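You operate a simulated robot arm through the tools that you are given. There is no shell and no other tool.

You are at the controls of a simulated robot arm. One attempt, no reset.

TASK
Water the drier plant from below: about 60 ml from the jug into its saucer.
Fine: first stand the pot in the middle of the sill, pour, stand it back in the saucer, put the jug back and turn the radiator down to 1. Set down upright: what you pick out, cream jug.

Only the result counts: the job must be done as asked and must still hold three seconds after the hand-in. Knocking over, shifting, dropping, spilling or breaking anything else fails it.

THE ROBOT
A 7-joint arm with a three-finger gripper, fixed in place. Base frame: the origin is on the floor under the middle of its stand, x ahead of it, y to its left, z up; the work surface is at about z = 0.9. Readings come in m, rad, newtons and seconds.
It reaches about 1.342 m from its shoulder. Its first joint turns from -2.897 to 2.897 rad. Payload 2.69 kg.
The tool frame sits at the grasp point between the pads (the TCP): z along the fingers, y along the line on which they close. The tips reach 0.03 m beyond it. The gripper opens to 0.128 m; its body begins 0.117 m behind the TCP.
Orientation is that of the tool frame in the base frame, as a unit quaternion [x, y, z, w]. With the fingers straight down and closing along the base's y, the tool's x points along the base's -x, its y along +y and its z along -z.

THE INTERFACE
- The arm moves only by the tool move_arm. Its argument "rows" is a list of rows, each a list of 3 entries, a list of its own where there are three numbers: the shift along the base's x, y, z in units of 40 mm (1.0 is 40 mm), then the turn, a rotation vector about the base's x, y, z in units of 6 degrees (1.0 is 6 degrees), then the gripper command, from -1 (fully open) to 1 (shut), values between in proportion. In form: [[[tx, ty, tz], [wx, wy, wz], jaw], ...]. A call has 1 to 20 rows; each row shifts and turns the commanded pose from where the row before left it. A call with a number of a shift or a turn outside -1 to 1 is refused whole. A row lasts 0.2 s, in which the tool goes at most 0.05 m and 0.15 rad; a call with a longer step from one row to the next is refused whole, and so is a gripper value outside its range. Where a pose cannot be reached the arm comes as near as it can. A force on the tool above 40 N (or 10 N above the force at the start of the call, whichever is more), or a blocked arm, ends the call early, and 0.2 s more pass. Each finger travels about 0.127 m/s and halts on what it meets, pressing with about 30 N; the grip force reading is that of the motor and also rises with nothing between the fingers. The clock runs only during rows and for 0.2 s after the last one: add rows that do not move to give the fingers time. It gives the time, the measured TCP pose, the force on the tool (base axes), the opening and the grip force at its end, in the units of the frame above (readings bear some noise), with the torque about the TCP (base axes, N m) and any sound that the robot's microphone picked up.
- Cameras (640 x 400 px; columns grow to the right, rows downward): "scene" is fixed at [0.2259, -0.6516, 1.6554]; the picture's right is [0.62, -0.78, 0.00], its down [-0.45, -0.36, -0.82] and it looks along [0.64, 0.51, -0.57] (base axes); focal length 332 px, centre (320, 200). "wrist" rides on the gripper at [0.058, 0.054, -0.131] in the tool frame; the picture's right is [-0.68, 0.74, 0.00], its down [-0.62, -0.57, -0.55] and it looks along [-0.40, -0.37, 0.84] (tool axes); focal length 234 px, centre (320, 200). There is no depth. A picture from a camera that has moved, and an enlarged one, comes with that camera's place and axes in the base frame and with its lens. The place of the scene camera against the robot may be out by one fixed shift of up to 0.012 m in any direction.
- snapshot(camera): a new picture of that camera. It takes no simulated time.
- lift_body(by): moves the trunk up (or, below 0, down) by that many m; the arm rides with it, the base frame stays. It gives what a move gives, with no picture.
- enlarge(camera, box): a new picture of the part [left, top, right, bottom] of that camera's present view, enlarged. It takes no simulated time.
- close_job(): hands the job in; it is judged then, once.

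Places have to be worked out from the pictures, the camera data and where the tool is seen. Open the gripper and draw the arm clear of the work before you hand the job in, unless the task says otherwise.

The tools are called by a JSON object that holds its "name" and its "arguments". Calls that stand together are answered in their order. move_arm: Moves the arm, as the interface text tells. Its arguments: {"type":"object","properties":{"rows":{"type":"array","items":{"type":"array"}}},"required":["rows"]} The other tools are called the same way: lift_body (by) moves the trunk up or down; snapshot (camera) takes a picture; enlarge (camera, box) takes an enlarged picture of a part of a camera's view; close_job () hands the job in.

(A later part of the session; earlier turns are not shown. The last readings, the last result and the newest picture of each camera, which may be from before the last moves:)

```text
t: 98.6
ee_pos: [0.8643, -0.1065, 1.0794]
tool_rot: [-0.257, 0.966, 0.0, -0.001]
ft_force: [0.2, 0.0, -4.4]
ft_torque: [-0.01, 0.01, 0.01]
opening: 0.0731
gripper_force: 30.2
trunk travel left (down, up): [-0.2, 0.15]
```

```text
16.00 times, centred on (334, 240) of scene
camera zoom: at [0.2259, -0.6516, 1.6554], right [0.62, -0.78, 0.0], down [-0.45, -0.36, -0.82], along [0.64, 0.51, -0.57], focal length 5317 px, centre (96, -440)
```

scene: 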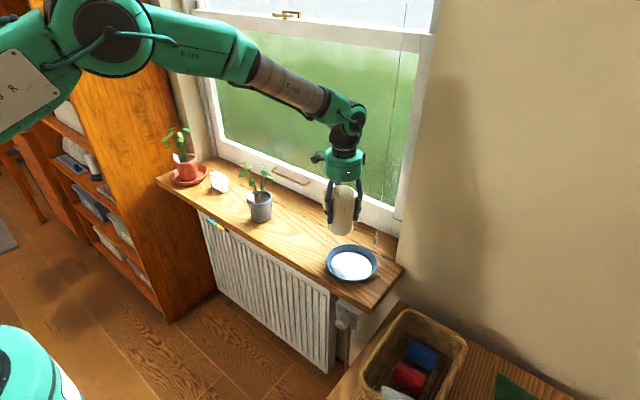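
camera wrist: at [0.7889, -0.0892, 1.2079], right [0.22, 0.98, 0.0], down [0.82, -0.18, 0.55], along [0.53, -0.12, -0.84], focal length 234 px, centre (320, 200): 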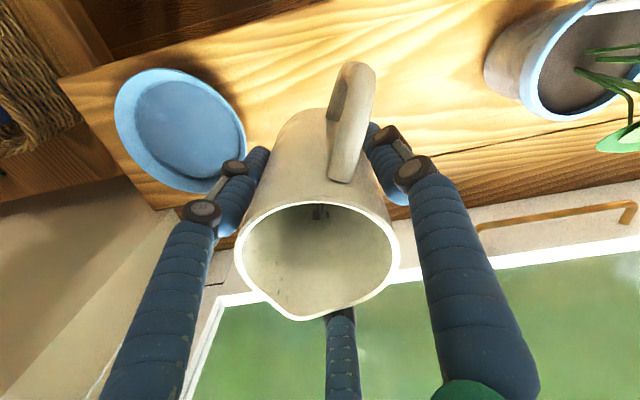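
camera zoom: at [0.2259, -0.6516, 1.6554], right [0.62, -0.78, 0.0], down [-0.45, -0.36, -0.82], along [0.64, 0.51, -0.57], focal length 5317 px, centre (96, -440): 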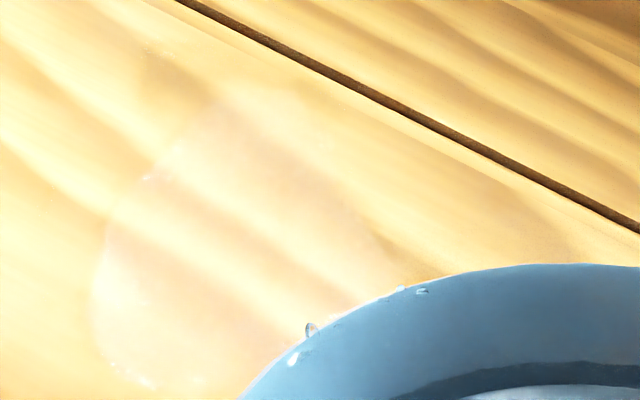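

The film looks faint and thin, with a few droplets on the saucer's rim; the saucer itself shows a water edge about 5 mm above its floor, i.e. roughly 60 ml. I now set the jug down on its old spot, first lowering 100 mm with a 1-2 mm correction.

{"name": "move_arm", "arguments": {"rows": [[[-0.02, 0.037, -0.3], [0, 0, 0], 1], [[0, 0, -0.5], [0, 0, 0], 1], [[0, 0, -0.5], [0, 0, 0], 1], [[0, 0, -0.5], [0, 0, 0], 1], [[0, 0, -0.4], [0, 0, 0], 1], [[0, 0, -0.25], [0, 0, 0], 1], [[0, 0, -0.1], [0, 0, 0], 1], [[0, 0, 0], [0, 0, 0], 1]]}}

{"name": "snapshot", "arguments": {"camera": "wrist"}}

{"name": "enlarge", "arguments": {"camera": "scene", "box": [280, 170, 380, 280]}}

```text
t: 100.4
ee_pos: [0.8652, -0.1053, 0.9755]
tool_rot: [-0.258, 0.966, 0.0, 0.0]
ft_force: [-0.1, 0.4, -3.1]
ft_torque: [-0.03, -0.05, 0.03]
opening: 0.0733
gripper_force: 29.8
trunk travel left (down, up): [-0.2, 0.15]
```

```text
taken
camera wrist: at [0.7884, -0.0879, 1.106], right [0.22, 0.98, 0.0], down [0.82, -0.18, 0.55], along [0.53, -0.12, -0.84], focal length 234 px, centre (320, 200)
```

wrist: 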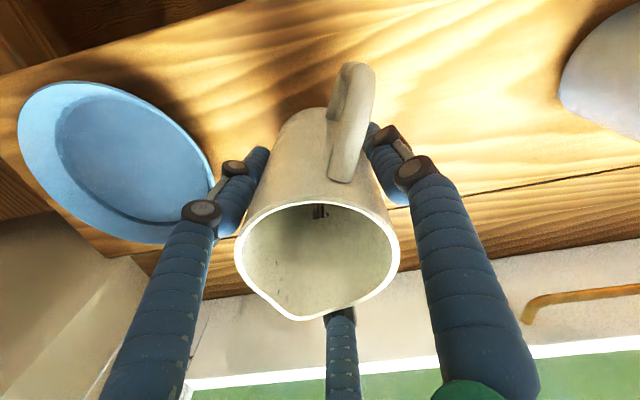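

```text
3.64 times, centred on (330, 225) of scene
camera zoom: at [0.2259, -0.6516, 1.6554], right [0.62, -0.78, 0.0], down [-0.45, -0.36, -0.82], along [0.64, 0.51, -0.57], focal length 1208 px, centre (284, 109)
```

zoom: 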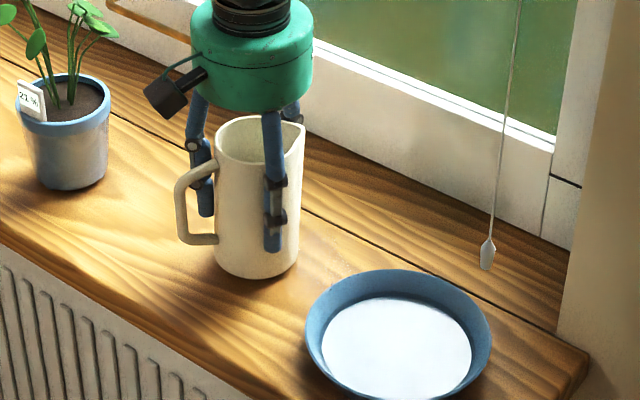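

Close to the sill now. I check the film area again and step down gently to contact.

{"name": "enlarge", "arguments": {"camera": "scene", "box": [310, 225, 360, 265]}}

{"name": "move_arm", "arguments": {"rows": [[[0, 0, -0.06], [0, 0, 0], 1], [[0, 0, -0.06], [0, 0, 0], 1], [[0, 0, 0], [0, 0, 0], 1]]}}

{"name": "move_arm", "arguments": {"rows": [[[0, 0, -0.05], [0, 0, 0], 1], [[0, 0, 0], [0, 0, 0], 1]]}}

```text
10.00 times, centred on (335, 245) of scene
camera zoom: at [0.2259, -0.6516, 1.6554], right [0.62, -0.78, 0.0], down [-0.45, -0.36, -0.82], along [0.64, 0.51, -0.57], focal length 3323 px, centre (170, -250)
```

zoom: 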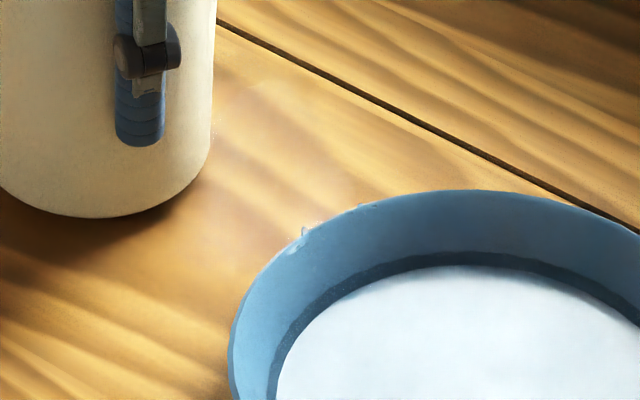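

```text
t: 101.2
ee_pos: [0.8633, -0.1047, 0.9705]
tool_rot: [-0.257, 0.966, 0.0, -0.001]
ft_force: [0.4, -0.1, -4.8]
ft_torque: [0.0, -0.01, -0.02]
opening: 0.0734
gripper_force: 30.0
trunk travel left (down, up): [-0.2, 0.15]
```

```text
t: 101.8
ee_pos: [0.8636, -0.1058, 0.9699]
tool_rot: [-0.258, 0.966, -0.001, 0.0]
ft_force: [-0.7, -1.6, 5.6]
ft_torque: [-0.44, -0.21, -0.07]
opening: 0.073
gripper_force: 30.0
trunk travel left (down, up): [-0.2, 0.15]
```

Contact at z≈0.9695 with a small tilt torque, so the jug sits a degree or so off in the grip. I press 1 mm further to let it seat flat, then release.

{"name": "move_arm", "arguments": {"rows": [[[0, 0, -0.025], [0, 0, 0], 1], [[0, 0, 0], [0, 0, 0], 1]]}}

{"name": "move_arm", "arguments": {"rows": [[[0, 0, 0], [0, 0, 0], 0.1], [[0, 0, 0], [0, 0, 0], -0.1], [[0, 0, 0], [0, 0, 0], -0.4], [[0, 0, 0], [0, 0, 0], -0.8], [[0, 0, 0], [0, 0, 0], -1], [[0, 0, 0], [0, 0, 0], -1]]}}

{"name": "snapshot", "arguments": {"camera": "wrist"}}

{"name": "enlarge", "arguments": {"camera": "scene", "box": [280, 170, 380, 280]}}

```text
t: 102.4
ee_pos: [0.8629, -0.1043, 0.9703]
tool_rot: [-0.257, 0.966, -0.001, 0.0]
ft_force: [-3.8, -3.1, 13.6]
ft_torque: [-0.34, -0.3, -0.06]
opening: 0.0733
gripper_force: 30.1
trunk travel left (down, up): [-0.2, 0.15]
```

```text
t: 103.8
ee_pos: [0.864, -0.1035, 0.9682]
tool_rot: [-0.258, 0.966, -0.001, -0.001]
ft_force: [-0.9, -0.4, -0.2]
ft_torque: [0.0, 0.02, 0.01]
opening: 0.1279
gripper_force: 0.0
trunk travel left (down, up): [-0.2, 0.15]
```

```text
taken
camera wrist: at [0.7876, -0.0878, 1.0977], right [0.22, 0.98, 0.0], down [0.82, -0.18, 0.55], along [0.53, -0.12, -0.84], focal length 234 px, centre (320, 200)
```

wrist: 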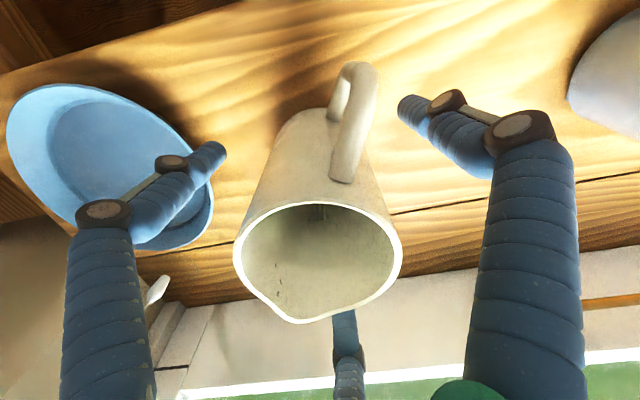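

```text
3.64 times, centred on (330, 225) of scene
camera zoom: at [0.2259, -0.6516, 1.6554], right [0.62, -0.78, 0.0], down [-0.45, -0.36, -0.82], along [0.64, 0.51, -0.57], focal length 1208 px, centre (284, 109)
```

zoom: 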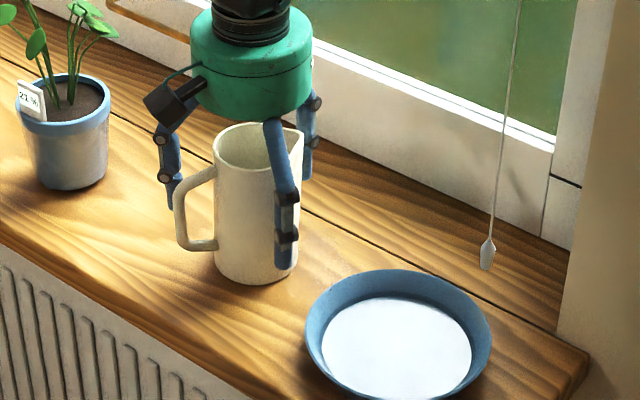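

The jug stands upright and released at its old spot. I rise straight up and then look at the sill between jug and saucer.

{"name": "move_arm", "arguments": {"rows": [[[0, 0, 0.3], [0, 0, 0], -1], [[0, 0, 0.6], [0, 0, 0], -1], [[0, 0, 0.9], [0, 0, 0], -1], [[0, 0, 0.9], [0, 0, 0], -1], [[0, 0, 0.9], [0, 0, 0], -1], [[0, 0, 0.9], [0, 0, 0], -1], [[0, 0, 0.9], [0, 0, 0], -1], [[0, 0, 0], [0, 0, 0], -1]]}}

{"name": "snapshot", "arguments": {"camera": "wrist"}}

{"name": "enlarge", "arguments": {"camera": "wrist", "box": [170, 30, 380, 190]}}

{"name": "enlarge", "arguments": {"camera": "scene", "box": [285, 190, 405, 310]}}

```text
t: 105.6
ee_pos: [0.8626, -0.1035, 1.1863]
tool_rot: [-0.257, 0.966, 0.0, -0.001]
ft_force: [0.0, 0.2, 0.9]
ft_torque: [0.0, 0.01, 0.0]
opening: 0.1277
gripper_force: 0.0
trunk travel left (down, up): [-0.2, 0.15]
```

```text
taken
camera wrist: at [0.7867, -0.0865, 1.3159], right [0.22, 0.98, 0.0], down [0.82, -0.18, 0.55], along [0.53, -0.12, -0.84], focal length 234 px, centre (320, 200)
```

wrist: 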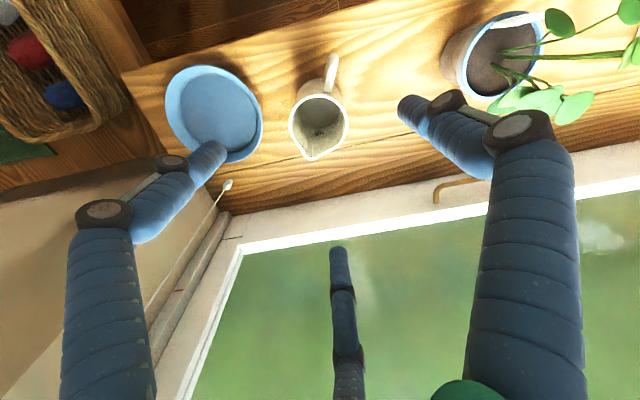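

```text
2.50 times, centred on (275, 110) of wrist
camera zoom: at [0.7867, -0.0865, 1.3159], right [0.22, 0.98, 0.0], down [0.82, -0.18, 0.55], along [0.53, -0.12, -0.84], focal length 585 px, centre (432, 425)
```

zoom: 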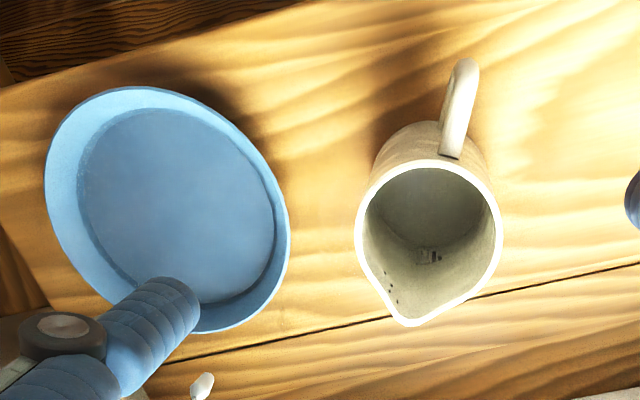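

```text
3.33 times, centred on (345, 250) of scene
camera zoom: at [0.2259, -0.6516, 1.6554], right [0.62, -0.78, 0.0], down [-0.45, -0.36, -0.82], along [0.64, 0.51, -0.57], focal length 1108 px, centre (237, 33)
```

zoom: 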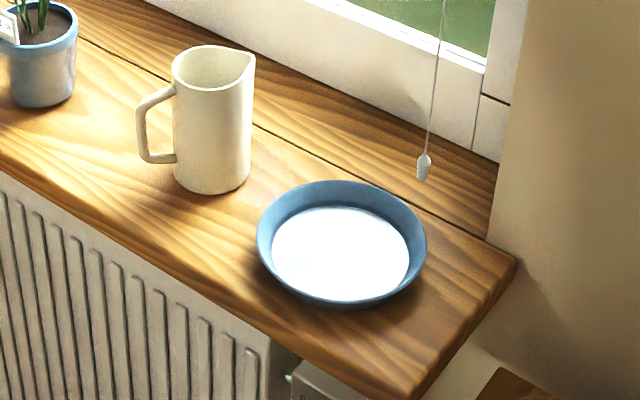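

The jug is back as it was. I zoom on the film area once more, from both cameras, now that nothing hangs over it.

{"name": "enlarge", "arguments": {"camera": "scene", "box": [315, 225, 350, 255]}}

{"name": "enlarge", "arguments": {"camera": "wrist", "box": [235, 90, 305, 160]}}

{"name": "enlarge", "arguments": {"camera": "scene", "box": [320, 240, 390, 290]}}

```text
13.33 times, centred on (332, 240) of scene
camera zoom: at [0.2259, -0.6516, 1.6554], right [0.62, -0.78, 0.0], down [-0.45, -0.36, -0.82], along [0.64, 0.51, -0.57], focal length 4430 px, centre (153, -333)
```

zoom: 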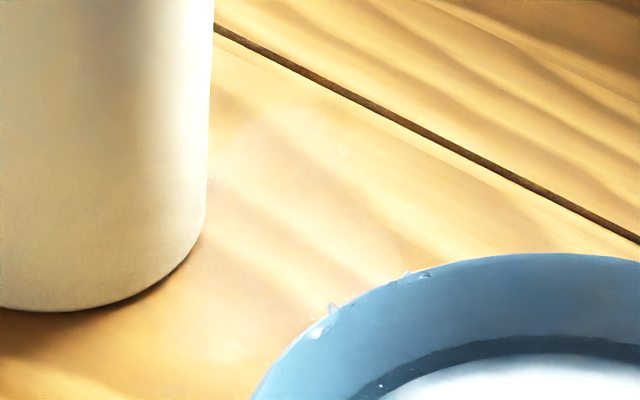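

```text
5.71 times, centred on (270, 125) of wrist
camera zoom: at [0.7867, -0.0865, 1.3159], right [0.22, 0.98, 0.0], down [0.82, -0.18, 0.55], along [0.53, -0.12, -0.84], focal length 1338 px, centre (606, 629)
```

zoom: 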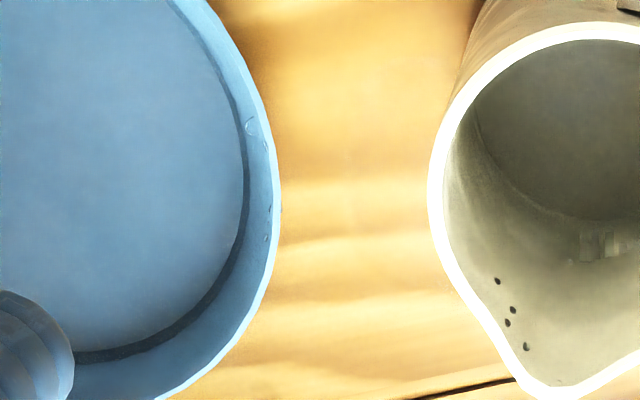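

```text
8.00 times, centred on (355, 265) of scene
camera zoom: at [0.2259, -0.6516, 1.6554], right [0.62, -0.78, 0.0], down [-0.45, -0.36, -0.82], along [0.64, 0.51, -0.57], focal length 2658 px, centre (40, -320)
```

zoom: 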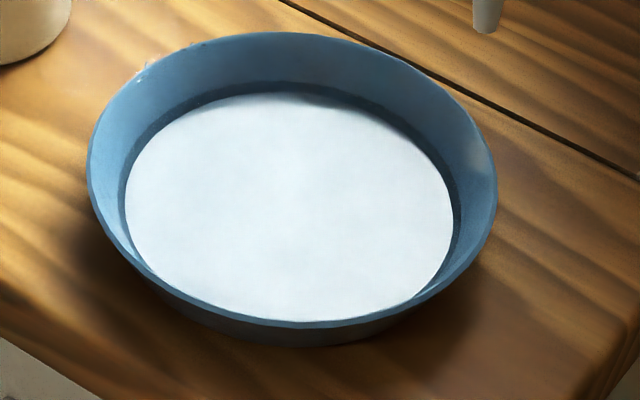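

Seen from straight above, no puddle is visible on the wood, only a very faint sheen in the slanting view and a few droplets on the rim; the saucer is well filled. I go on to fetch the pot, moving above it and turning back by -80° to the earlier finger angles.

{"name": "move_arm", "arguments": {"rows": [[[-0.032, 0.4034, 0.03], [0, 0, -0.952], -1], [[-0.032, 0.4034, 0.03], [0, 0, -0.952], -1], [[-0.032, 0.4034, 0.03], [0, 0, -0.952], -1], [[-0.032, 0.4034, 0.03], [0, 0, -0.952], -1], [[-0.032, 0.4034, 0.03], [0, 0, -0.952], -1], [[-0.032, 0.4034, 0.03], [0, 0, -0.952], -1], [[-0.032, 0.4034, 0.03], [0, 0, -0.952], -1], [[-0.032, 0.4034, 0.03], [0, 0, -0.952], -1], [[-0.032, 0.4034, 0.03], [0, 0, -0.952], -1], [[-0.032, 0.4034, 0.03], [0, 0, -0.952], -1], [[-0.032, 0.4034, 0.03], [0, 0, -0.952], -1], [[-0.032, 0.4034, 0.03], [0, 0, -0.952], -1], [[-0.032, 0.4034, 0.03], [0, 0, -0.952], -1], [[-0.032, 0.4034, 0.03], [0, 0, -0.952], -1], [[0, 0, 0], [0, 0, 0], -1]]}}

{"name": "snapshot", "arguments": {"camera": "wrist"}}

{"name": "snapshot", "arguments": {"camera": "scene"}}

```text
t: 108.8
ee_pos: [0.8457, 0.1191, 1.201]
tool_rot: [0.424, 0.906, 0.0, -0.001]
ft_force: [-0.1, -0.1, -1.1]
ft_torque: [0.02, 0.04, -0.01]
opening: 0.1281
gripper_force: 0.1
trunk travel left (down, up): [-0.2, 0.15]
```

```text
taken
camera wrist: at [0.8516, 0.1982, 1.3315], right [1.0, -0.05, 0.0], down [-0.04, -0.84, 0.55], along [-0.03, -0.55, -0.84], focal length 234 px, centre (320, 200)
```

wrist: 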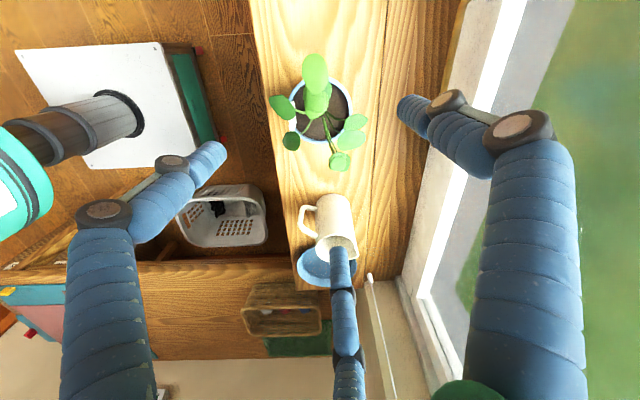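

```text
taken
```

scene: 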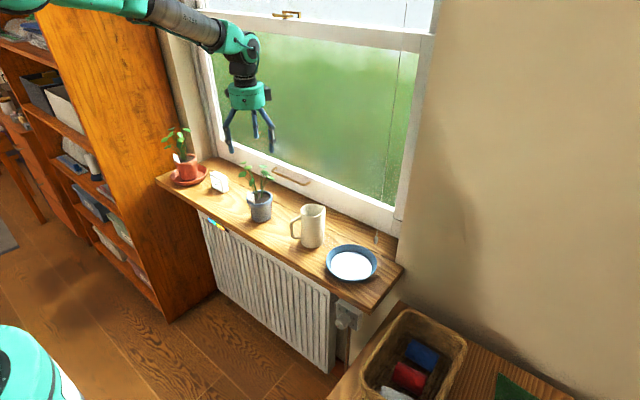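

Above the pot and nearly aligned. I correct by (-1.6,+2.5) mm and descend around it as before.

{"name": "move_arm", "arguments": {"rows": [[[-0.04, 0.062, 0], [0, 0, 0], -1], [[0, 0, -0.7], [0, 0, 0], -1], [[0, 0, -0.7], [0, 0, 0], -1], [[0, 0, -0.7], [0, 0, 0], -1], [[0, 0, -0.7], [0, 0, 0], -1], [[0, 0, -0.6], [0, 0, 0], -1], [[0, 0, -0.5], [0, 0, 0], -1], [[0, 0, -0.4], [0, 0, 0], -1], [[0, 0, -0.4], [0, 0, 0], -1], [[0, 0, -0.3], [0, 0, 0], -1], [[0, 0, -0.2], [0, 0, 0], -1], [[0, 0, 0], [0, 0, 0], -1]]}}

{"name": "snapshot", "arguments": {"camera": "wrist"}}

{"name": "enlarge", "arguments": {"camera": "scene", "box": [210, 120, 310, 230]}}

```text
t: 111.4
ee_pos: [0.8456, 0.1244, 0.9937]
tool_rot: [0.423, 0.906, 0.0, -0.001]
ft_force: [0.4, -0.4, -0.8]
ft_torque: [-0.02, -0.02, 0.01]
opening: 0.1283
gripper_force: 0.1
trunk travel left (down, up): [-0.2, 0.15]
```

```text
taken
camera wrist: at [0.8494, 0.2016, 1.1237], right [1.0, -0.05, 0.0], down [-0.04, -0.84, 0.55], along [-0.03, -0.55, -0.84], focal length 234 px, centre (320, 200)
```

wrist: 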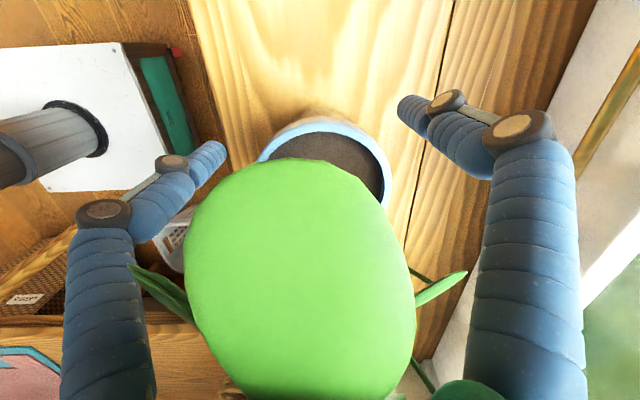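

```text
3.64 times, centred on (260, 175) of scene
camera zoom: at [0.2259, -0.6516, 1.6554], right [0.62, -0.78, 0.0], down [-0.45, -0.36, -0.82], along [0.64, 0.51, -0.57], focal length 1208 px, centre (538, 291)
```

zoom: 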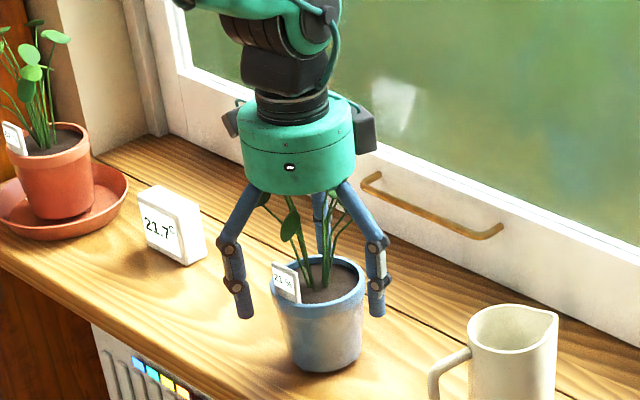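

Positions match the earlier release pose. I lower 2 mm more and close on the rim.

{"name": "move_arm", "arguments": {"rows": [[[0, 0, -0.05], [0, 0, 0], -1], [[0, 0, 0], [0, 0, 0], 0.0], [[0, 0, 0], [0, 0, 0], 0.4], [[0, 0, 0], [0, 0, 0], 1], [[0, 0, 0], [0, 0, 0], 1], [[0, 0, 0], [0, 0, 0], 1]]}}

{"name": "snapshot", "arguments": {"camera": "wrist"}}

{"name": "move_arm", "arguments": {"rows": [[[0, 0, 0.25], [0, 0, 0], 1], [[0, 0, 0.25], [0, 0, 0], 1], [[0, 0, 0.25], [0, 0, 0], 1], [[0, 0, 0], [0, 0, 0], 1]]}}

{"name": "enlarge", "arguments": {"camera": "scene", "box": [210, 120, 310, 230]}}

```text
t: 112.8
ee_pos: [0.8454, 0.1223, 0.9914]
tool_rot: [0.422, 0.906, 0.0, -0.001]
ft_force: [4.1, -2.1, 5.6]
ft_torque: [-0.06, -0.22, 0.02]
opening: 0.0897
gripper_force: 30.4
trunk travel left (down, up): [-0.2, 0.15]
```

```text
taken
camera wrist: at [0.8491, 0.201, 1.1223], right [1.0, -0.05, 0.0], down [-0.04, -0.84, 0.55], along [-0.03, -0.55, -0.84], focal length 234 px, centre (320, 200)
```

wrist: 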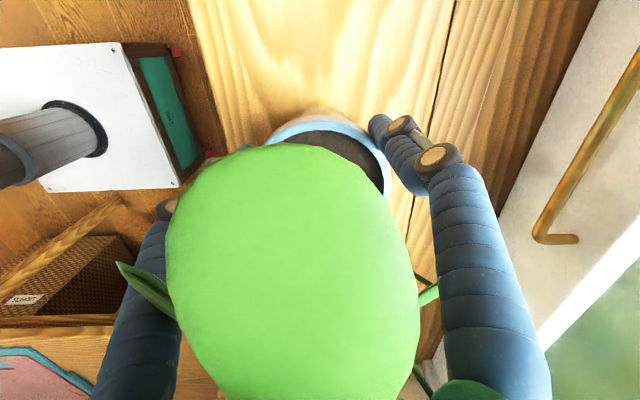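

```text
t: 113.8
ee_pos: [0.8431, 0.1238, 1.0214]
tool_rot: [0.424, 0.906, -0.001, -0.001]
ft_force: [-0.2, 0.4, -4.9]
ft_torque: [-0.02, -0.01, -0.02]
opening: 0.09
gripper_force: 29.7
trunk travel left (down, up): [-0.2, 0.15]
```

```text
3.64 times, centred on (260, 175) of scene
camera zoom: at [0.2259, -0.6516, 1.6554], right [0.62, -0.78, 0.0], down [-0.45, -0.36, -0.82], along [0.64, 0.51, -0.57], focal length 1208 px, centre (538, 291)
```

zoom: 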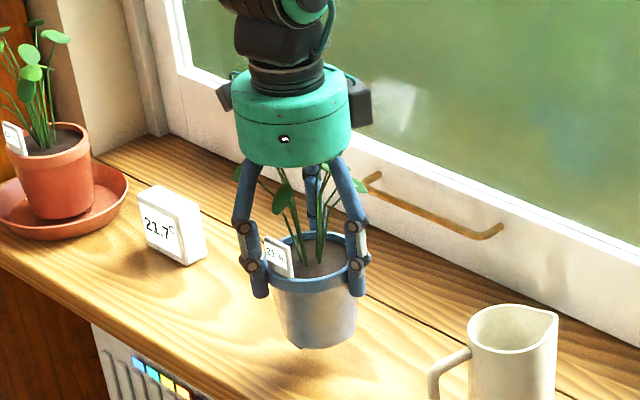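

The pot is lifted cleanly. I raise it over the jug's height and carry it to above the saucer at (0.8457,-0.2748).

{"name": "move_arm", "arguments": {"rows": [[[0, 0, 0.6], [0, 0, 0], 1], [[0, 0, 0.75], [0, 0, 0], 1], [[0, 0, 0.75], [0, 0, 0], 1], [[0, 0, 0.75], [0, 0, 0], 1], [[0, 0, 0.75], [0, 0, 0], 1], [[0, 0, 0.75], [0, 0, 0], 1], [[0, -0.5, 0], [0, 0, 0], 1], [[0, -0.9, 0], [0, 0, 0], 1], [[0, -0.9, 0], [0, 0, 0], 1], [[0, -0.9, 0], [0, 0, 0], 1], [[0, -0.9, 0], [0, 0, 0], 1], [[0, -0.9, 0], [0, 0, 0], 1], [[0, -0.9, 0], [0, 0, 0], 1], [[0, -0.9, 0], [0, 0, 0], 1], [[0, -0.9, 0], [0, 0, 0], 1], [[0, -0.9, 0], [0, 0, 0], 1], [[0, -0.9, 0], [0, 0, 0], 1], [[0, -0.4, 0], [0, 0, 0], 1], [[0, 0, 0], [0, 0, 0], 1]]}}

{"name": "snapshot", "arguments": {"camera": "wrist"}}

{"name": "enlarge", "arguments": {"camera": "scene", "box": [290, 90, 420, 300]}}

```text
t: 117.8
ee_pos: [0.8416, -0.2725, 1.1948]
tool_rot: [0.424, 0.906, 0.0, -0.001]
ft_force: [-1.1, -0.8, -5.2]
ft_torque: [-0.01, -0.04, 0.0]
opening: 0.0899
gripper_force: 30.1
trunk travel left (down, up): [-0.2, 0.15]
```

```text
taken
camera wrist: at [0.8479, -0.194, 1.3251], right [1.0, -0.05, 0.0], down [-0.04, -0.84, 0.55], along [-0.03, -0.55, -0.84], focal length 234 px, centre (320, 200)
```

wrist: 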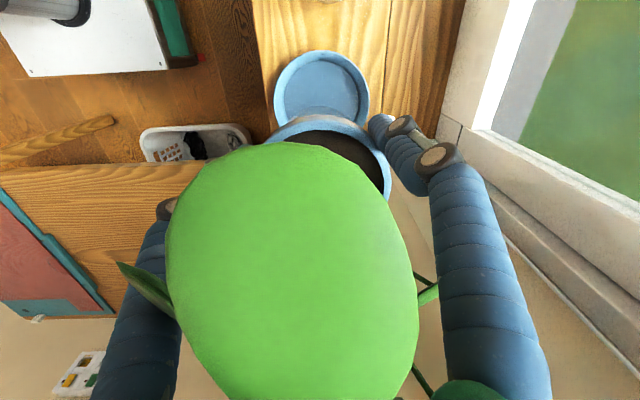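

```text
1.90 times, centred on (355, 195) of scene
camera zoom: at [0.2259, -0.6516, 1.6554], right [0.62, -0.78, 0.0], down [-0.45, -0.36, -0.82], along [0.64, 0.51, -0.57], focal length 633 px, centre (253, 210)
```

zoom: 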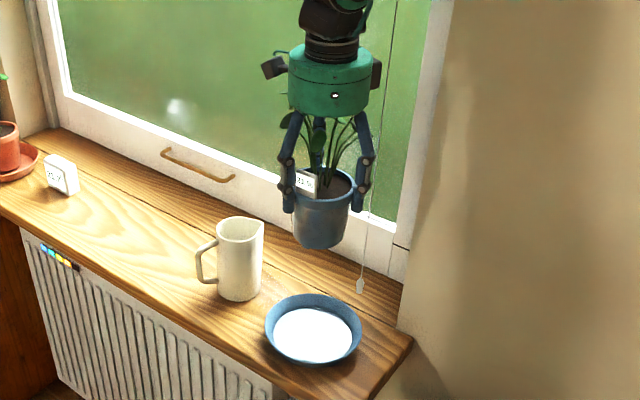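

The pot hangs over the saucer, TCP (0.844,-0.273). I lower it, slowing down well before it meets the water.

{"name": "move_arm", "arguments": {"rows": [[[0.025, 0, -0.4], [0, 0, 0], 1], [[0, 0, -0.7], [0, 0, 0], 1], [[0, 0, -0.8], [0, 0, 0], 1], [[0, 0, -0.8], [0, 0, 0], 1], [[0, 0, -0.6], [0, 0, 0], 1], [[0, 0, -0.4], [0, 0, 0], 1], [[0, 0, -0.25], [0, 0, 0], 1], [[0, 0, -0.15], [0, 0, 0], 1], [[0, 0, -0.1], [0, 0, 0], 1], [[0, 0, -0.1], [0, 0, 0], 1], [[0, 0, -0.1], [0, 0, 0], 1], [[0, 0, 0], [0, 0, 0], 1]]}}

{"name": "enlarge", "arguments": {"camera": "scene", "box": [310, 170, 410, 290]}}

{"name": "snapshot", "arguments": {"camera": "wrist"}}

```text
t: 120.4
ee_pos: [0.8453, -0.2717, 1.0189]
tool_rot: [0.424, 0.906, 0.0, 0.0]
ft_force: [0.1, 0.4, -5.5]
ft_torque: [0.02, 0.0, 0.0]
opening: 0.0901
gripper_force: 30.3
trunk travel left (down, up): [-0.2, 0.15]
```

```text
3.33 times, centred on (360, 230) of scene
camera zoom: at [0.2259, -0.6516, 1.6554], right [0.62, -0.78, 0.0], down [-0.45, -0.36, -0.82], along [0.64, 0.51, -0.57], focal length 1108 px, centre (187, 100)
```

zoom: 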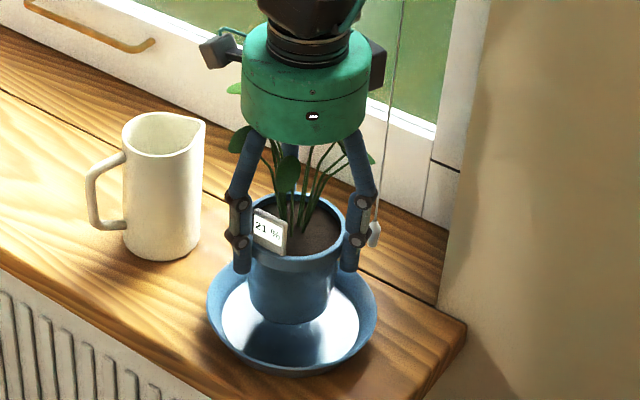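

```text
taken
camera wrist: at [0.8503, -0.1931, 1.1488], right [1.0, -0.05, 0.0], down [-0.04, -0.84, 0.55], along [-0.03, -0.55, -0.84], focal length 234 px, centre (320, 200)
```

wrist: 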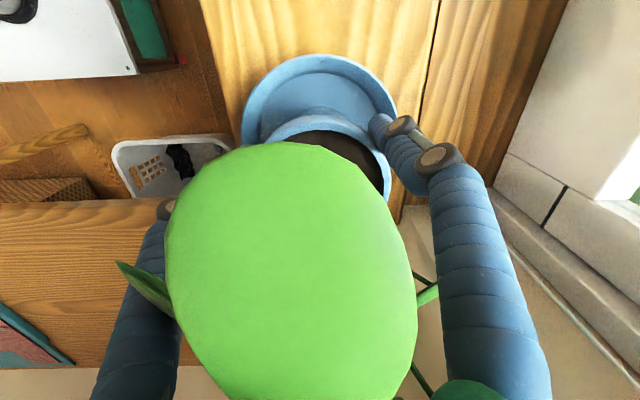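

The pot is centred over the saucer in both views. I lower slowly into the water.

{"name": "move_arm", "arguments": {"rows": [[[0, -0.03, -0.06], [0, 0, 0], 1], [[0, 0, -0.06], [0, 0, 0], 1], [[0, 0, -0.06], [0, 0, 0], 1], [[0, 0, -0.06], [0, 0, 0], 1], [[0, 0, -0.05], [0, 0, 0], 1], [[0, 0, -0.05], [0, 0, 0], 1], [[0, 0, -0.05], [0, 0, 0], 1], [[0, 0, -0.04], [0, 0, 0], 1], [[0, 0, 0], [0, 0, 0], 1]]}}

{"name": "move_arm", "arguments": {"rows": [[[0, 0, -0.04], [0, 0, 0], 1], [[0, 0, 0], [0, 0, 0], 1]]}}

{"name": "move_arm", "arguments": {"rows": [[[0, 0, -0.04], [0, 0, 0], 1], [[0, 0, 0], [0, 0, 0], 1]]}}

```text
t: 122.4
ee_pos: [0.846, -0.2728, 1.0024]
tool_rot: [0.422, 0.906, 0.001, -0.001]
ft_force: [0.1, 0.5, -5.1]
ft_torque: [0.02, 0.0, 0.0]
opening: 0.0898
gripper_force: 30.7
trunk travel left (down, up): [-0.2, 0.15]
```

```text
t: 123.0
ee_pos: [0.8458, -0.2741, 0.9992]
tool_rot: [0.423, 0.906, 0.001, -0.001]
ft_force: [-0.3, 0.6, -4.2]
ft_torque: [0.02, -0.01, 0.02]
opening: 0.0898
gripper_force: 30.1
trunk travel left (down, up): [-0.2, 0.15]
```

```text
t: 123.6
ee_pos: [0.8468, -0.2721, 0.9984]
tool_rot: [0.423, 0.906, 0.0, -0.001]
ft_force: [0.9, -0.1, -4.0]
ft_torque: [0.03, 0.01, -0.02]
opening: 0.0898
gripper_force: 29.7
trunk travel left (down, up): [-0.2, 0.15]
```

Buoyancy shows slightly, with no floor contact yet. I continue in small steps.

{"name": "move_arm", "arguments": {"rows": [[[0, 0, -0.04], [0, 0, 0], 1], [[0, 0, 0], [0, 0, 0], 1]]}}

{"name": "move_arm", "arguments": {"rows": [[[0, 0, -0.04], [0, 0, 0], 1], [[0, 0, 0], [0, 0, 0], 1]]}}

{"name": "enlarge", "arguments": {"camera": "scene", "box": [310, 190, 400, 290]}}

```text
t: 124.2
ee_pos: [0.8467, -0.2723, 0.9979]
tool_rot: [0.423, 0.906, 0.0, -0.001]
ft_force: [1.1, 1.4, 5.0]
ft_torque: [0.16, 0.12, -0.03]
opening: 0.0901
gripper_force: 30.1
trunk travel left (down, up): [-0.2, 0.15]
```

```text
t: 124.8
ee_pos: [0.847, -0.2735, 0.9977]
tool_rot: [0.424, 0.906, 0.0, 0.001]
ft_force: [2.2, 1.5, 15.9]
ft_torque: [0.2, 0.33, 0.0]
opening: 0.0899
gripper_force: 30.0
trunk travel left (down, up): [-0.2, 0.15]
```

```text
4.00 times, centred on (355, 240) of scene
camera zoom: at [0.2259, -0.6516, 1.6554], right [0.62, -0.78, 0.0], down [-0.45, -0.36, -0.82], along [0.64, 0.51, -0.57], focal length 1329 px, centre (180, 40)
```

zoom: 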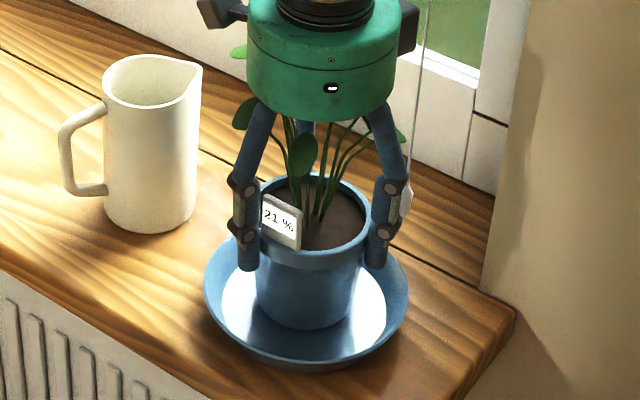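

The pot is seated on the saucer floor. I relax 1.2 mm and open the fingers.

{"name": "move_arm", "arguments": {"rows": [[[0, 0, 0.03], [0, 0, 0], 1], [[0, 0, 0], [0, 0, 0], 1]]}}

{"name": "move_arm", "arguments": {"rows": [[[0, 0, 0], [0, 0, 0], 0.1], [[0, 0, 0], [0, 0, 0], -0.3], [[0, 0, 0], [0, 0, 0], -0.7], [[0, 0, 0], [0, 0, 0], -1], [[0, 0, 0], [0, 0, 0], -1]]}}

{"name": "snapshot", "arguments": {"camera": "wrist"}}

{"name": "enlarge", "arguments": {"camera": "scene", "box": [310, 190, 400, 290]}}

```text
t: 125.4
ee_pos: [0.8461, -0.2728, 0.9968]
tool_rot: [0.423, 0.906, 0.0, 0.001]
ft_force: [5.5, -0.8, 15.9]
ft_torque: [0.02, -0.27, 0.02]
opening: 0.0902
gripper_force: 30.0
trunk travel left (down, up): [-0.2, 0.15]
```

```text
t: 126.6
ee_pos: [0.8454, -0.2724, 0.9958]
tool_rot: [0.424, 0.906, 0.0, -0.001]
ft_force: [0.1, -1.1, 0.6]
ft_torque: [0.0, 0.0, -0.01]
opening: 0.1282
gripper_force: 0.1
trunk travel left (down, up): [-0.2, 0.15]
```

```text
taken
camera wrist: at [0.8503, -0.1949, 1.1255], right [1.0, -0.05, 0.0], down [-0.04, -0.84, 0.55], along [-0.03, -0.55, -0.84], focal length 234 px, centre (320, 200)
```

wrist: 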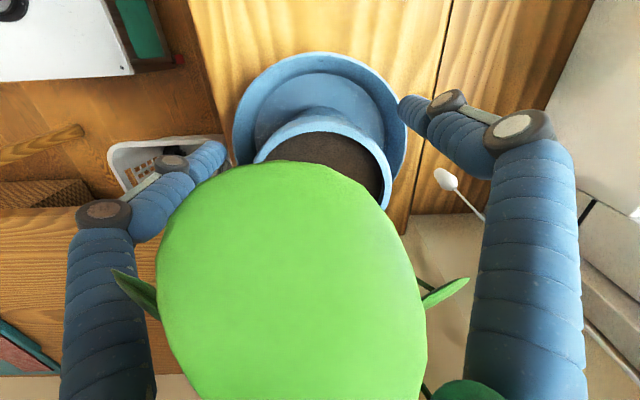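

```text
4.00 times, centred on (355, 240) of scene
camera zoom: at [0.2259, -0.6516, 1.6554], right [0.62, -0.78, 0.0], down [-0.45, -0.36, -0.82], along [0.64, 0.51, -0.57], focal length 1329 px, centre (180, 40)
```

zoom: 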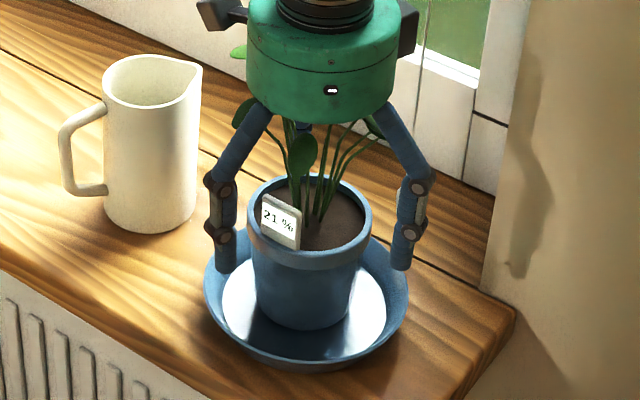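

The pot stands in its saucer, released. I rise straight up away from the foliage.

{"name": "move_arm", "arguments": {"rows": [[[0, 0, 0.3], [0, 0, 0], -1], [[0, 0, 0.5], [0, 0, 0], -1], [[0, 0, 0.7], [0, 0, 0], -1], [[0, 0, 0.9], [0, 0, 0], -1], [[0, 0, 0.9], [0, 0, 0], -1], [[0, 0, 0.9], [0, 0, 0], -1], [[0, 0, 0.9], [0, 0, 0], -1], [[0, 0, 0.9], [0, 0, 0], -1], [[0, 0, 0], [0, 0, 0], -1]]}}

{"name": "snapshot", "arguments": {"camera": "scene"}}

{"name": "enlarge", "arguments": {"camera": "scene", "box": [285, 190, 405, 310]}}

{"name": "enlarge", "arguments": {"camera": "scene", "box": [325, 285, 375, 345]}}

```text
t: 128.6
ee_pos: [0.846, -0.2761, 1.2362]
tool_rot: [0.423, 0.906, 0.0, -0.001]
ft_force: [0.1, -0.1, 0.0]
ft_torque: [-0.01, -0.04, -0.01]
opening: 0.1279
gripper_force: 0.0
trunk travel left (down, up): [-0.2, 0.15]
```

```text
taken
```

scene: 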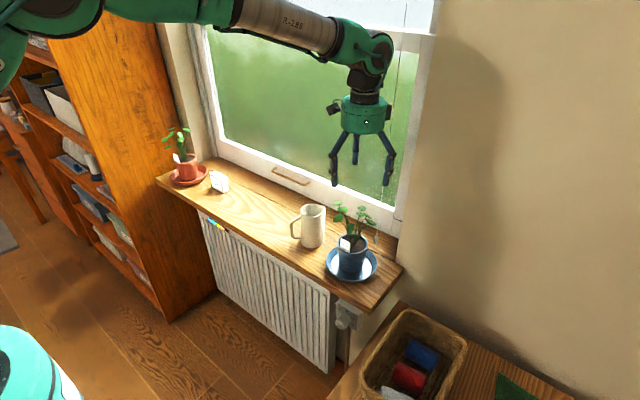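

```text
3.33 times, centred on (345, 250) of scene
camera zoom: at [0.2259, -0.6516, 1.6554], right [0.62, -0.78, 0.0], down [-0.45, -0.36, -0.82], along [0.64, 0.51, -0.57], focal length 1108 px, centre (237, 33)
```

zoom: 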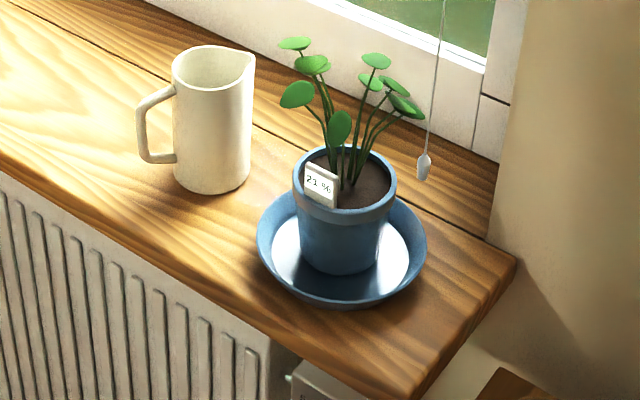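

```text
6.67 times, centred on (350, 315) of scene
camera zoom: at [0.2259, -0.6516, 1.6554], right [0.62, -0.78, 0.0], down [-0.45, -0.36, -0.82], along [0.64, 0.51, -0.57], focal length 2215 px, centre (120, -567)
```

zoom: 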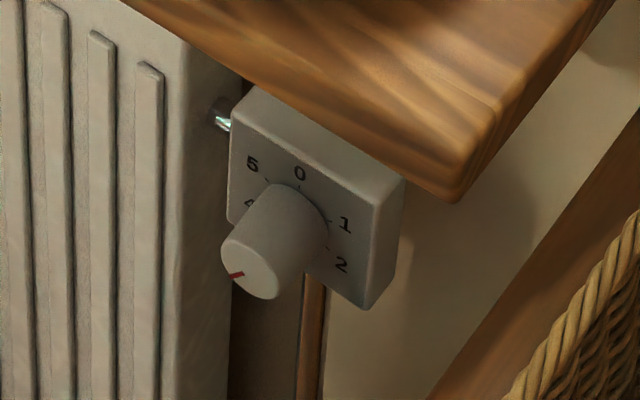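

Pot and jug look right. Now the radiator: I zoom tightly on the knob and on the bar display to read the present setting.

{"name": "enlarge", "arguments": {"camera": "scene", "box": [337, 312, 362, 332]}}

{"name": "enlarge", "arguments": {"camera": "scene", "box": [200, 210, 240, 240]}}

{"name": "snapshot", "arguments": {"camera": "wrist"}}

```text
16.00 times, centred on (350, 322) of scene
camera zoom: at [0.2259, -0.6516, 1.6554], right [0.62, -0.78, 0.0], down [-0.45, -0.36, -0.82], along [0.64, 0.51, -0.57], focal length 5317 px, centre (-152, -1752)
```

zoom: 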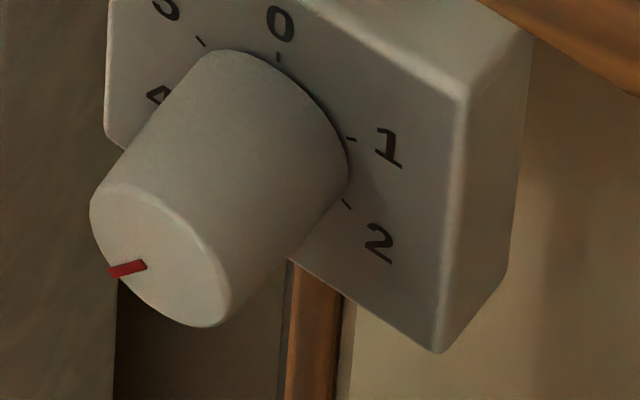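

```text
13.33 times, centred on (220, 225) of scene
camera zoom: at [0.2259, -0.6516, 1.6554], right [0.62, -0.78, 0.0], down [-0.45, -0.36, -0.82], along [0.64, 0.51, -0.57], focal length 4430 px, centre (1653, -133)
```

zoom: 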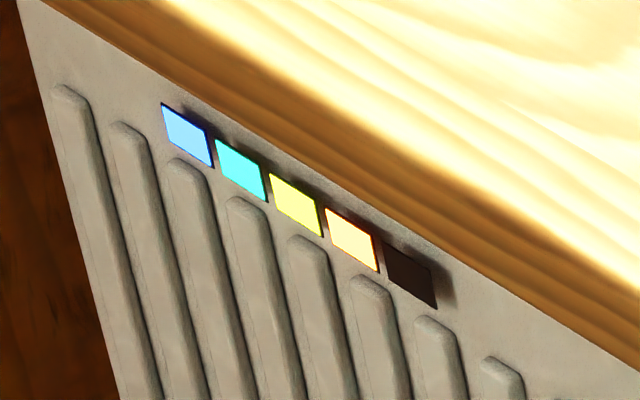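

```text
taken
camera wrist: at [0.8512, -0.1974, 1.3663], right [1.0, -0.05, 0.0], down [-0.04, -0.84, 0.55], along [-0.03, -0.55, -0.84], focal length 234 px, centre (320, 200)
```

wrist: 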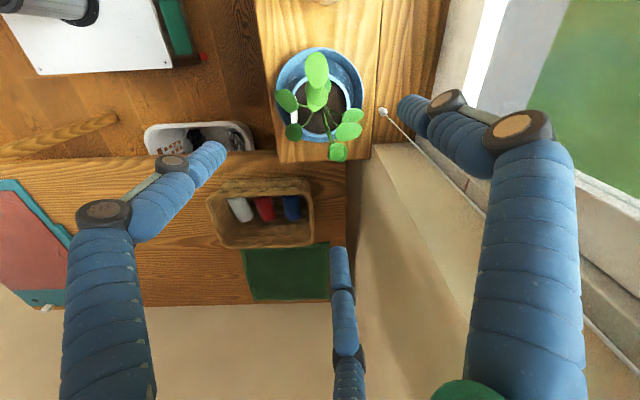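

The dial is 60° per number and the red mark points at about 217°, i.e. roughly 3.6, so it must turn about 158° anticlockwise (seen from the front) to reach 1. I back the hand away from the window and then turn the tool to point forward (+x) for the knob.

{"name": "move_arm", "arguments": {"rows": [[[-0.6, 0.1, 0], [0, 0, 0], -1], [[-0.9, 0.1, 0], [0, 0, 0], -1], [[-0.9, 0.1, 0], [0, 0, 0], -1], [[-0.9, 0.1, 0], [0, 0, 0], -1], [[-0.9, 0.1, 0], [0, 0, 0], -1], [[-0.9, 0.1, 0], [0, 0, 0], -1], [[-0.6, 0, 0], [0, 0, 0], -1], [[0, 0, 0], [0, 0, 0], -1]]}}

{"name": "move_arm", "arguments": {"rows": [[[0, 0, 0], [0, -0.9, 0], -1], [[0, 0, 0], [0, -0.9, 0], -1], [[0, 0, 0], [0, -0.9, 0], -1], [[0, 0, 0], [0, -0.9, 0], -1], [[0, 0, 0], [0, -0.9, 0], -1], [[0, 0, 0], [0, -0.9, 0], -1], [[0, 0, 0], [0, -0.9, 0], -1], [[0, 0, 0], [0, -0.9, 0], -1], [[0, 0, 0], [0, 0, 0], -1]]}}

{"name": "snapshot", "arguments": {"camera": "scene"}}

{"name": "snapshot", "arguments": {"camera": "wrist"}}

```text
t: 130.4
ee_pos: [0.6189, -0.2509, 1.2382]
tool_rot: [0.424, 0.906, 0.0, -0.001]
ft_force: [0.6, -0.4, 1.6]
ft_torque: [-0.01, -0.01, 0.03]
opening: 0.1279
gripper_force: 0.1
trunk travel left (down, up): [-0.2, 0.15]
```

```text
t: 132.4
ee_pos: [0.6159, -0.25, 1.2373]
tool_rot: [0.393, 0.843, 0.156, 0.334]
ft_force: [-0.2, 0.5, 0.6]
ft_torque: [-0.01, -0.02, -0.02]
opening: 0.1281
gripper_force: 0.0
trunk travel left (down, up): [-0.2, 0.15]
```

```text
taken
```

scene: 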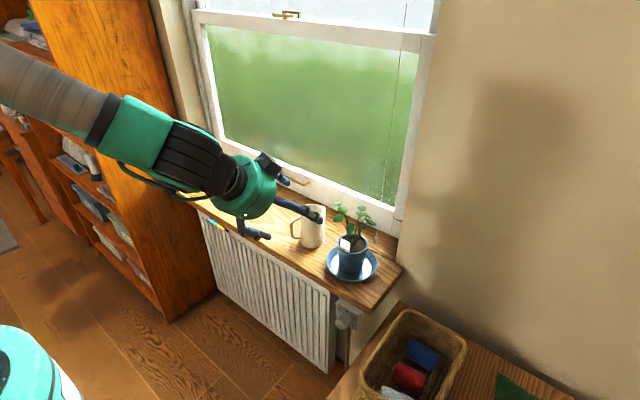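

```text
taken
camera wrist: at [0.5305, -0.1712, 1.3334], right [0.73, -0.05, 0.68], down [-0.4, -0.84, 0.37], along [0.55, -0.55, -0.63], focal length 234 px, centre (320, 200)
```

wrist: 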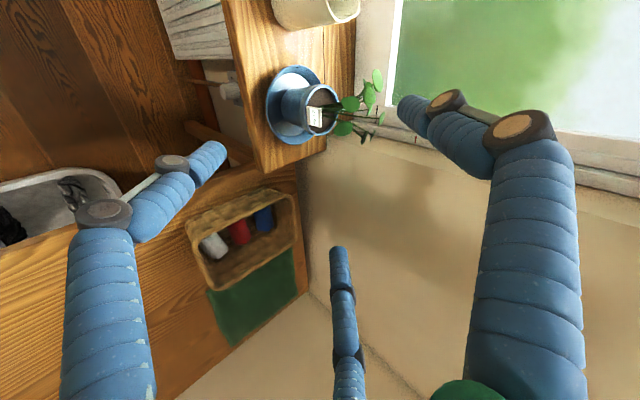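

The arm follows well, and the knob is just visible under the sill in the wrist view. I zoom in on it for triangulation, then finish the turn.

{"name": "enlarge", "arguments": {"camera": "wrist", "box": [190, 50, 270, 120]}}

{"name": "move_arm", "arguments": {"rows": [[[0, 0, 0], [0, -0.9, 0], -1], [[0, 0, 0], [0, -0.9, 0], -1], [[0, 0, 0], [0, -0.9, 0], -1], [[0, 0, 0], [0, -0.9, 0], -1], [[0, 0, 0], [0, -0.9, 0], -1], [[0, 0, 0], [0, -0.9, 0], -1], [[0, 0, 0], [0, -0.9, 0], -1], [[0, 0, 0], [0, -0.9, 0], -1], [[0, 0, 0], [0, -0.6, 0], -1], [[0, 0, 0], [0, 0, 0], -1]]}}

{"name": "snapshot", "arguments": {"camera": "wrist"}}

{"name": "snapshot", "arguments": {"camera": "scene"}}

```text
5.71 times, centred on (230, 85) of wrist
camera zoom: at [0.5305, -0.1712, 1.3334], right [0.73, -0.05, 0.68], down [-0.4, -0.84, 0.37], along [0.55, -0.55, -0.63], focal length 1338 px, centre (834, 857)
```

zoom: 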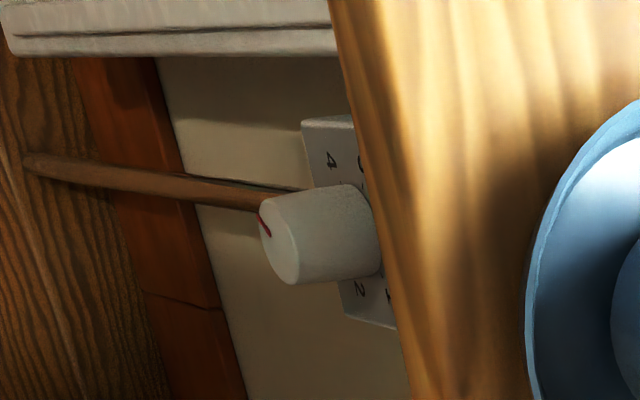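

```text
t: 134.6
ee_pos: [0.6176, -0.2489, 1.2369]
tool_rot: [0.3, 0.641, 0.298, 0.641]
ft_force: [0.1, 0.5, 0.6]
ft_torque: [0.02, 0.0, 0.04]
opening: 0.1281
gripper_force: 0.1
trunk travel left (down, up): [-0.2, 0.15]
```

```text
taken
camera wrist: at [0.4876, -0.1711, 1.2393], right [0.0, -0.05, 1.0], down [-0.55, -0.84, -0.04], along [0.84, -0.55, -0.03], focal length 234 px, centre (320, 200)
```

wrist: 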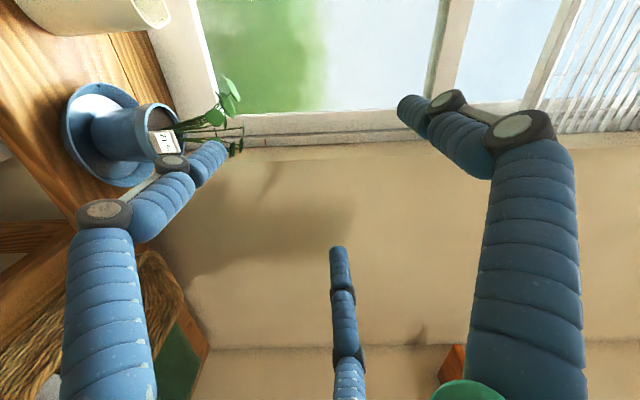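

```text
taken
```

scene: 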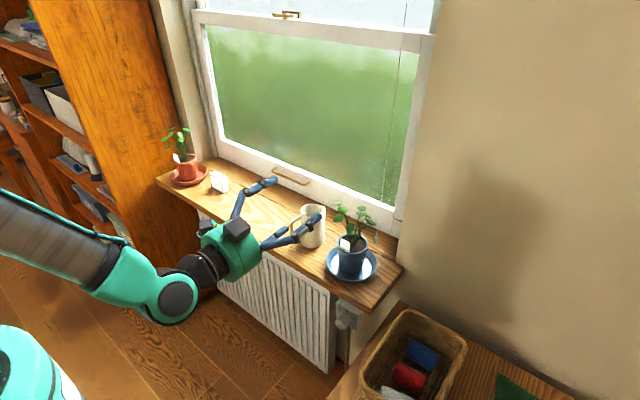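

Triangulating both views puts the knob's face centre at about (0.815,-0.2605,0.624), radius ≈ 0.019-0.023, its box front near x≈0.858; the table's side is at y≈-0.415 and the radiator end at y≈-0.185, so there is room. I pre-roll the hand +79° about x in free air so one sweep of -158° can do the job.

{"name": "move_arm", "arguments": {"rows": [[[0, 0, 0], [0.94, 0, 0], -1], [[0, 0, 0], [0.94, 0, 0], -1], [[0, 0, 0], [0.94, 0, 0], -1], [[0, 0, 0], [0.94, 0, 0], -1], [[0, 0, 0], [0.94, 0, 0], -1], [[0, 0, 0], [0.94, 0, 0], -1], [[0, 0, 0], [0.94, 0, 0], -1], [[0, 0, 0], [0.94, 0, 0], -1], [[0, 0, 0], [0.94, 0, 0], -1], [[0, 0, 0], [0.94, 0, 0], -1], [[0, 0, 0], [0.94, 0, 0], -1], [[0, 0, 0], [0.94, 0, 0], -1], [[0, 0, 0], [0.94, 0, 0], -1], [[0, 0, 0], [0.94, 0, 0], -1], [[0, 0, 0], [0, 0, 0], -1]]}}

{"name": "snapshot", "arguments": {"camera": "scene"}}

{"name": "snapshot", "arguments": {"camera": "wrist"}}

```text
t: 137.8
ee_pos: [0.6158, -0.2499, 1.2373]
tool_rot: [0.638, 0.304, 0.639, 0.304]
ft_force: [0.0, -0.1, 0.4]
ft_torque: [0.01, -0.02, 0.02]
opening: 0.128
gripper_force: 0.0
trunk travel left (down, up): [-0.2, 0.15]
```

```text
taken
```

scene: 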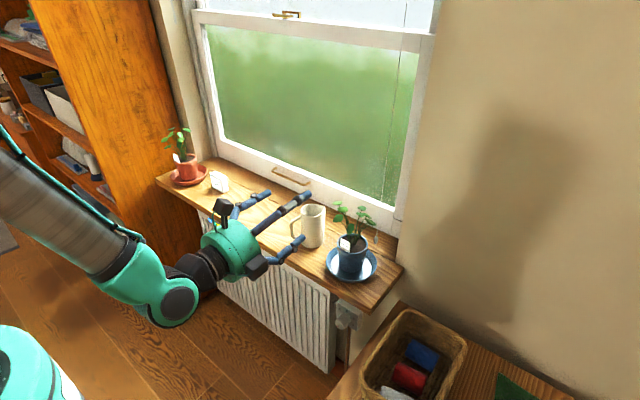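

```text
taken
camera wrist: at [0.4871, -0.2395, 1.3145], right [0.0, -0.99, 0.14], down [-0.55, -0.12, -0.83], along [0.84, -0.08, -0.54], focal length 234 px, centre (320, 200)
```

wrist: 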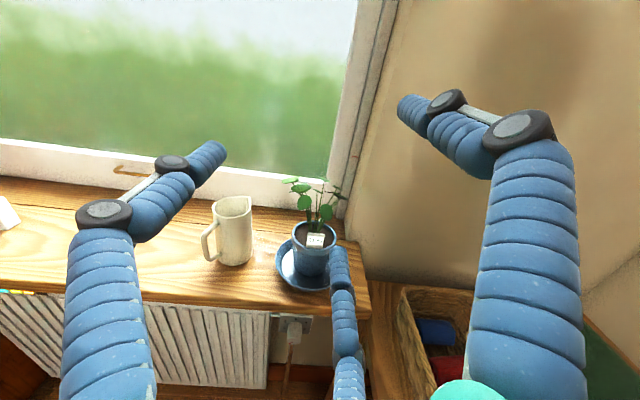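

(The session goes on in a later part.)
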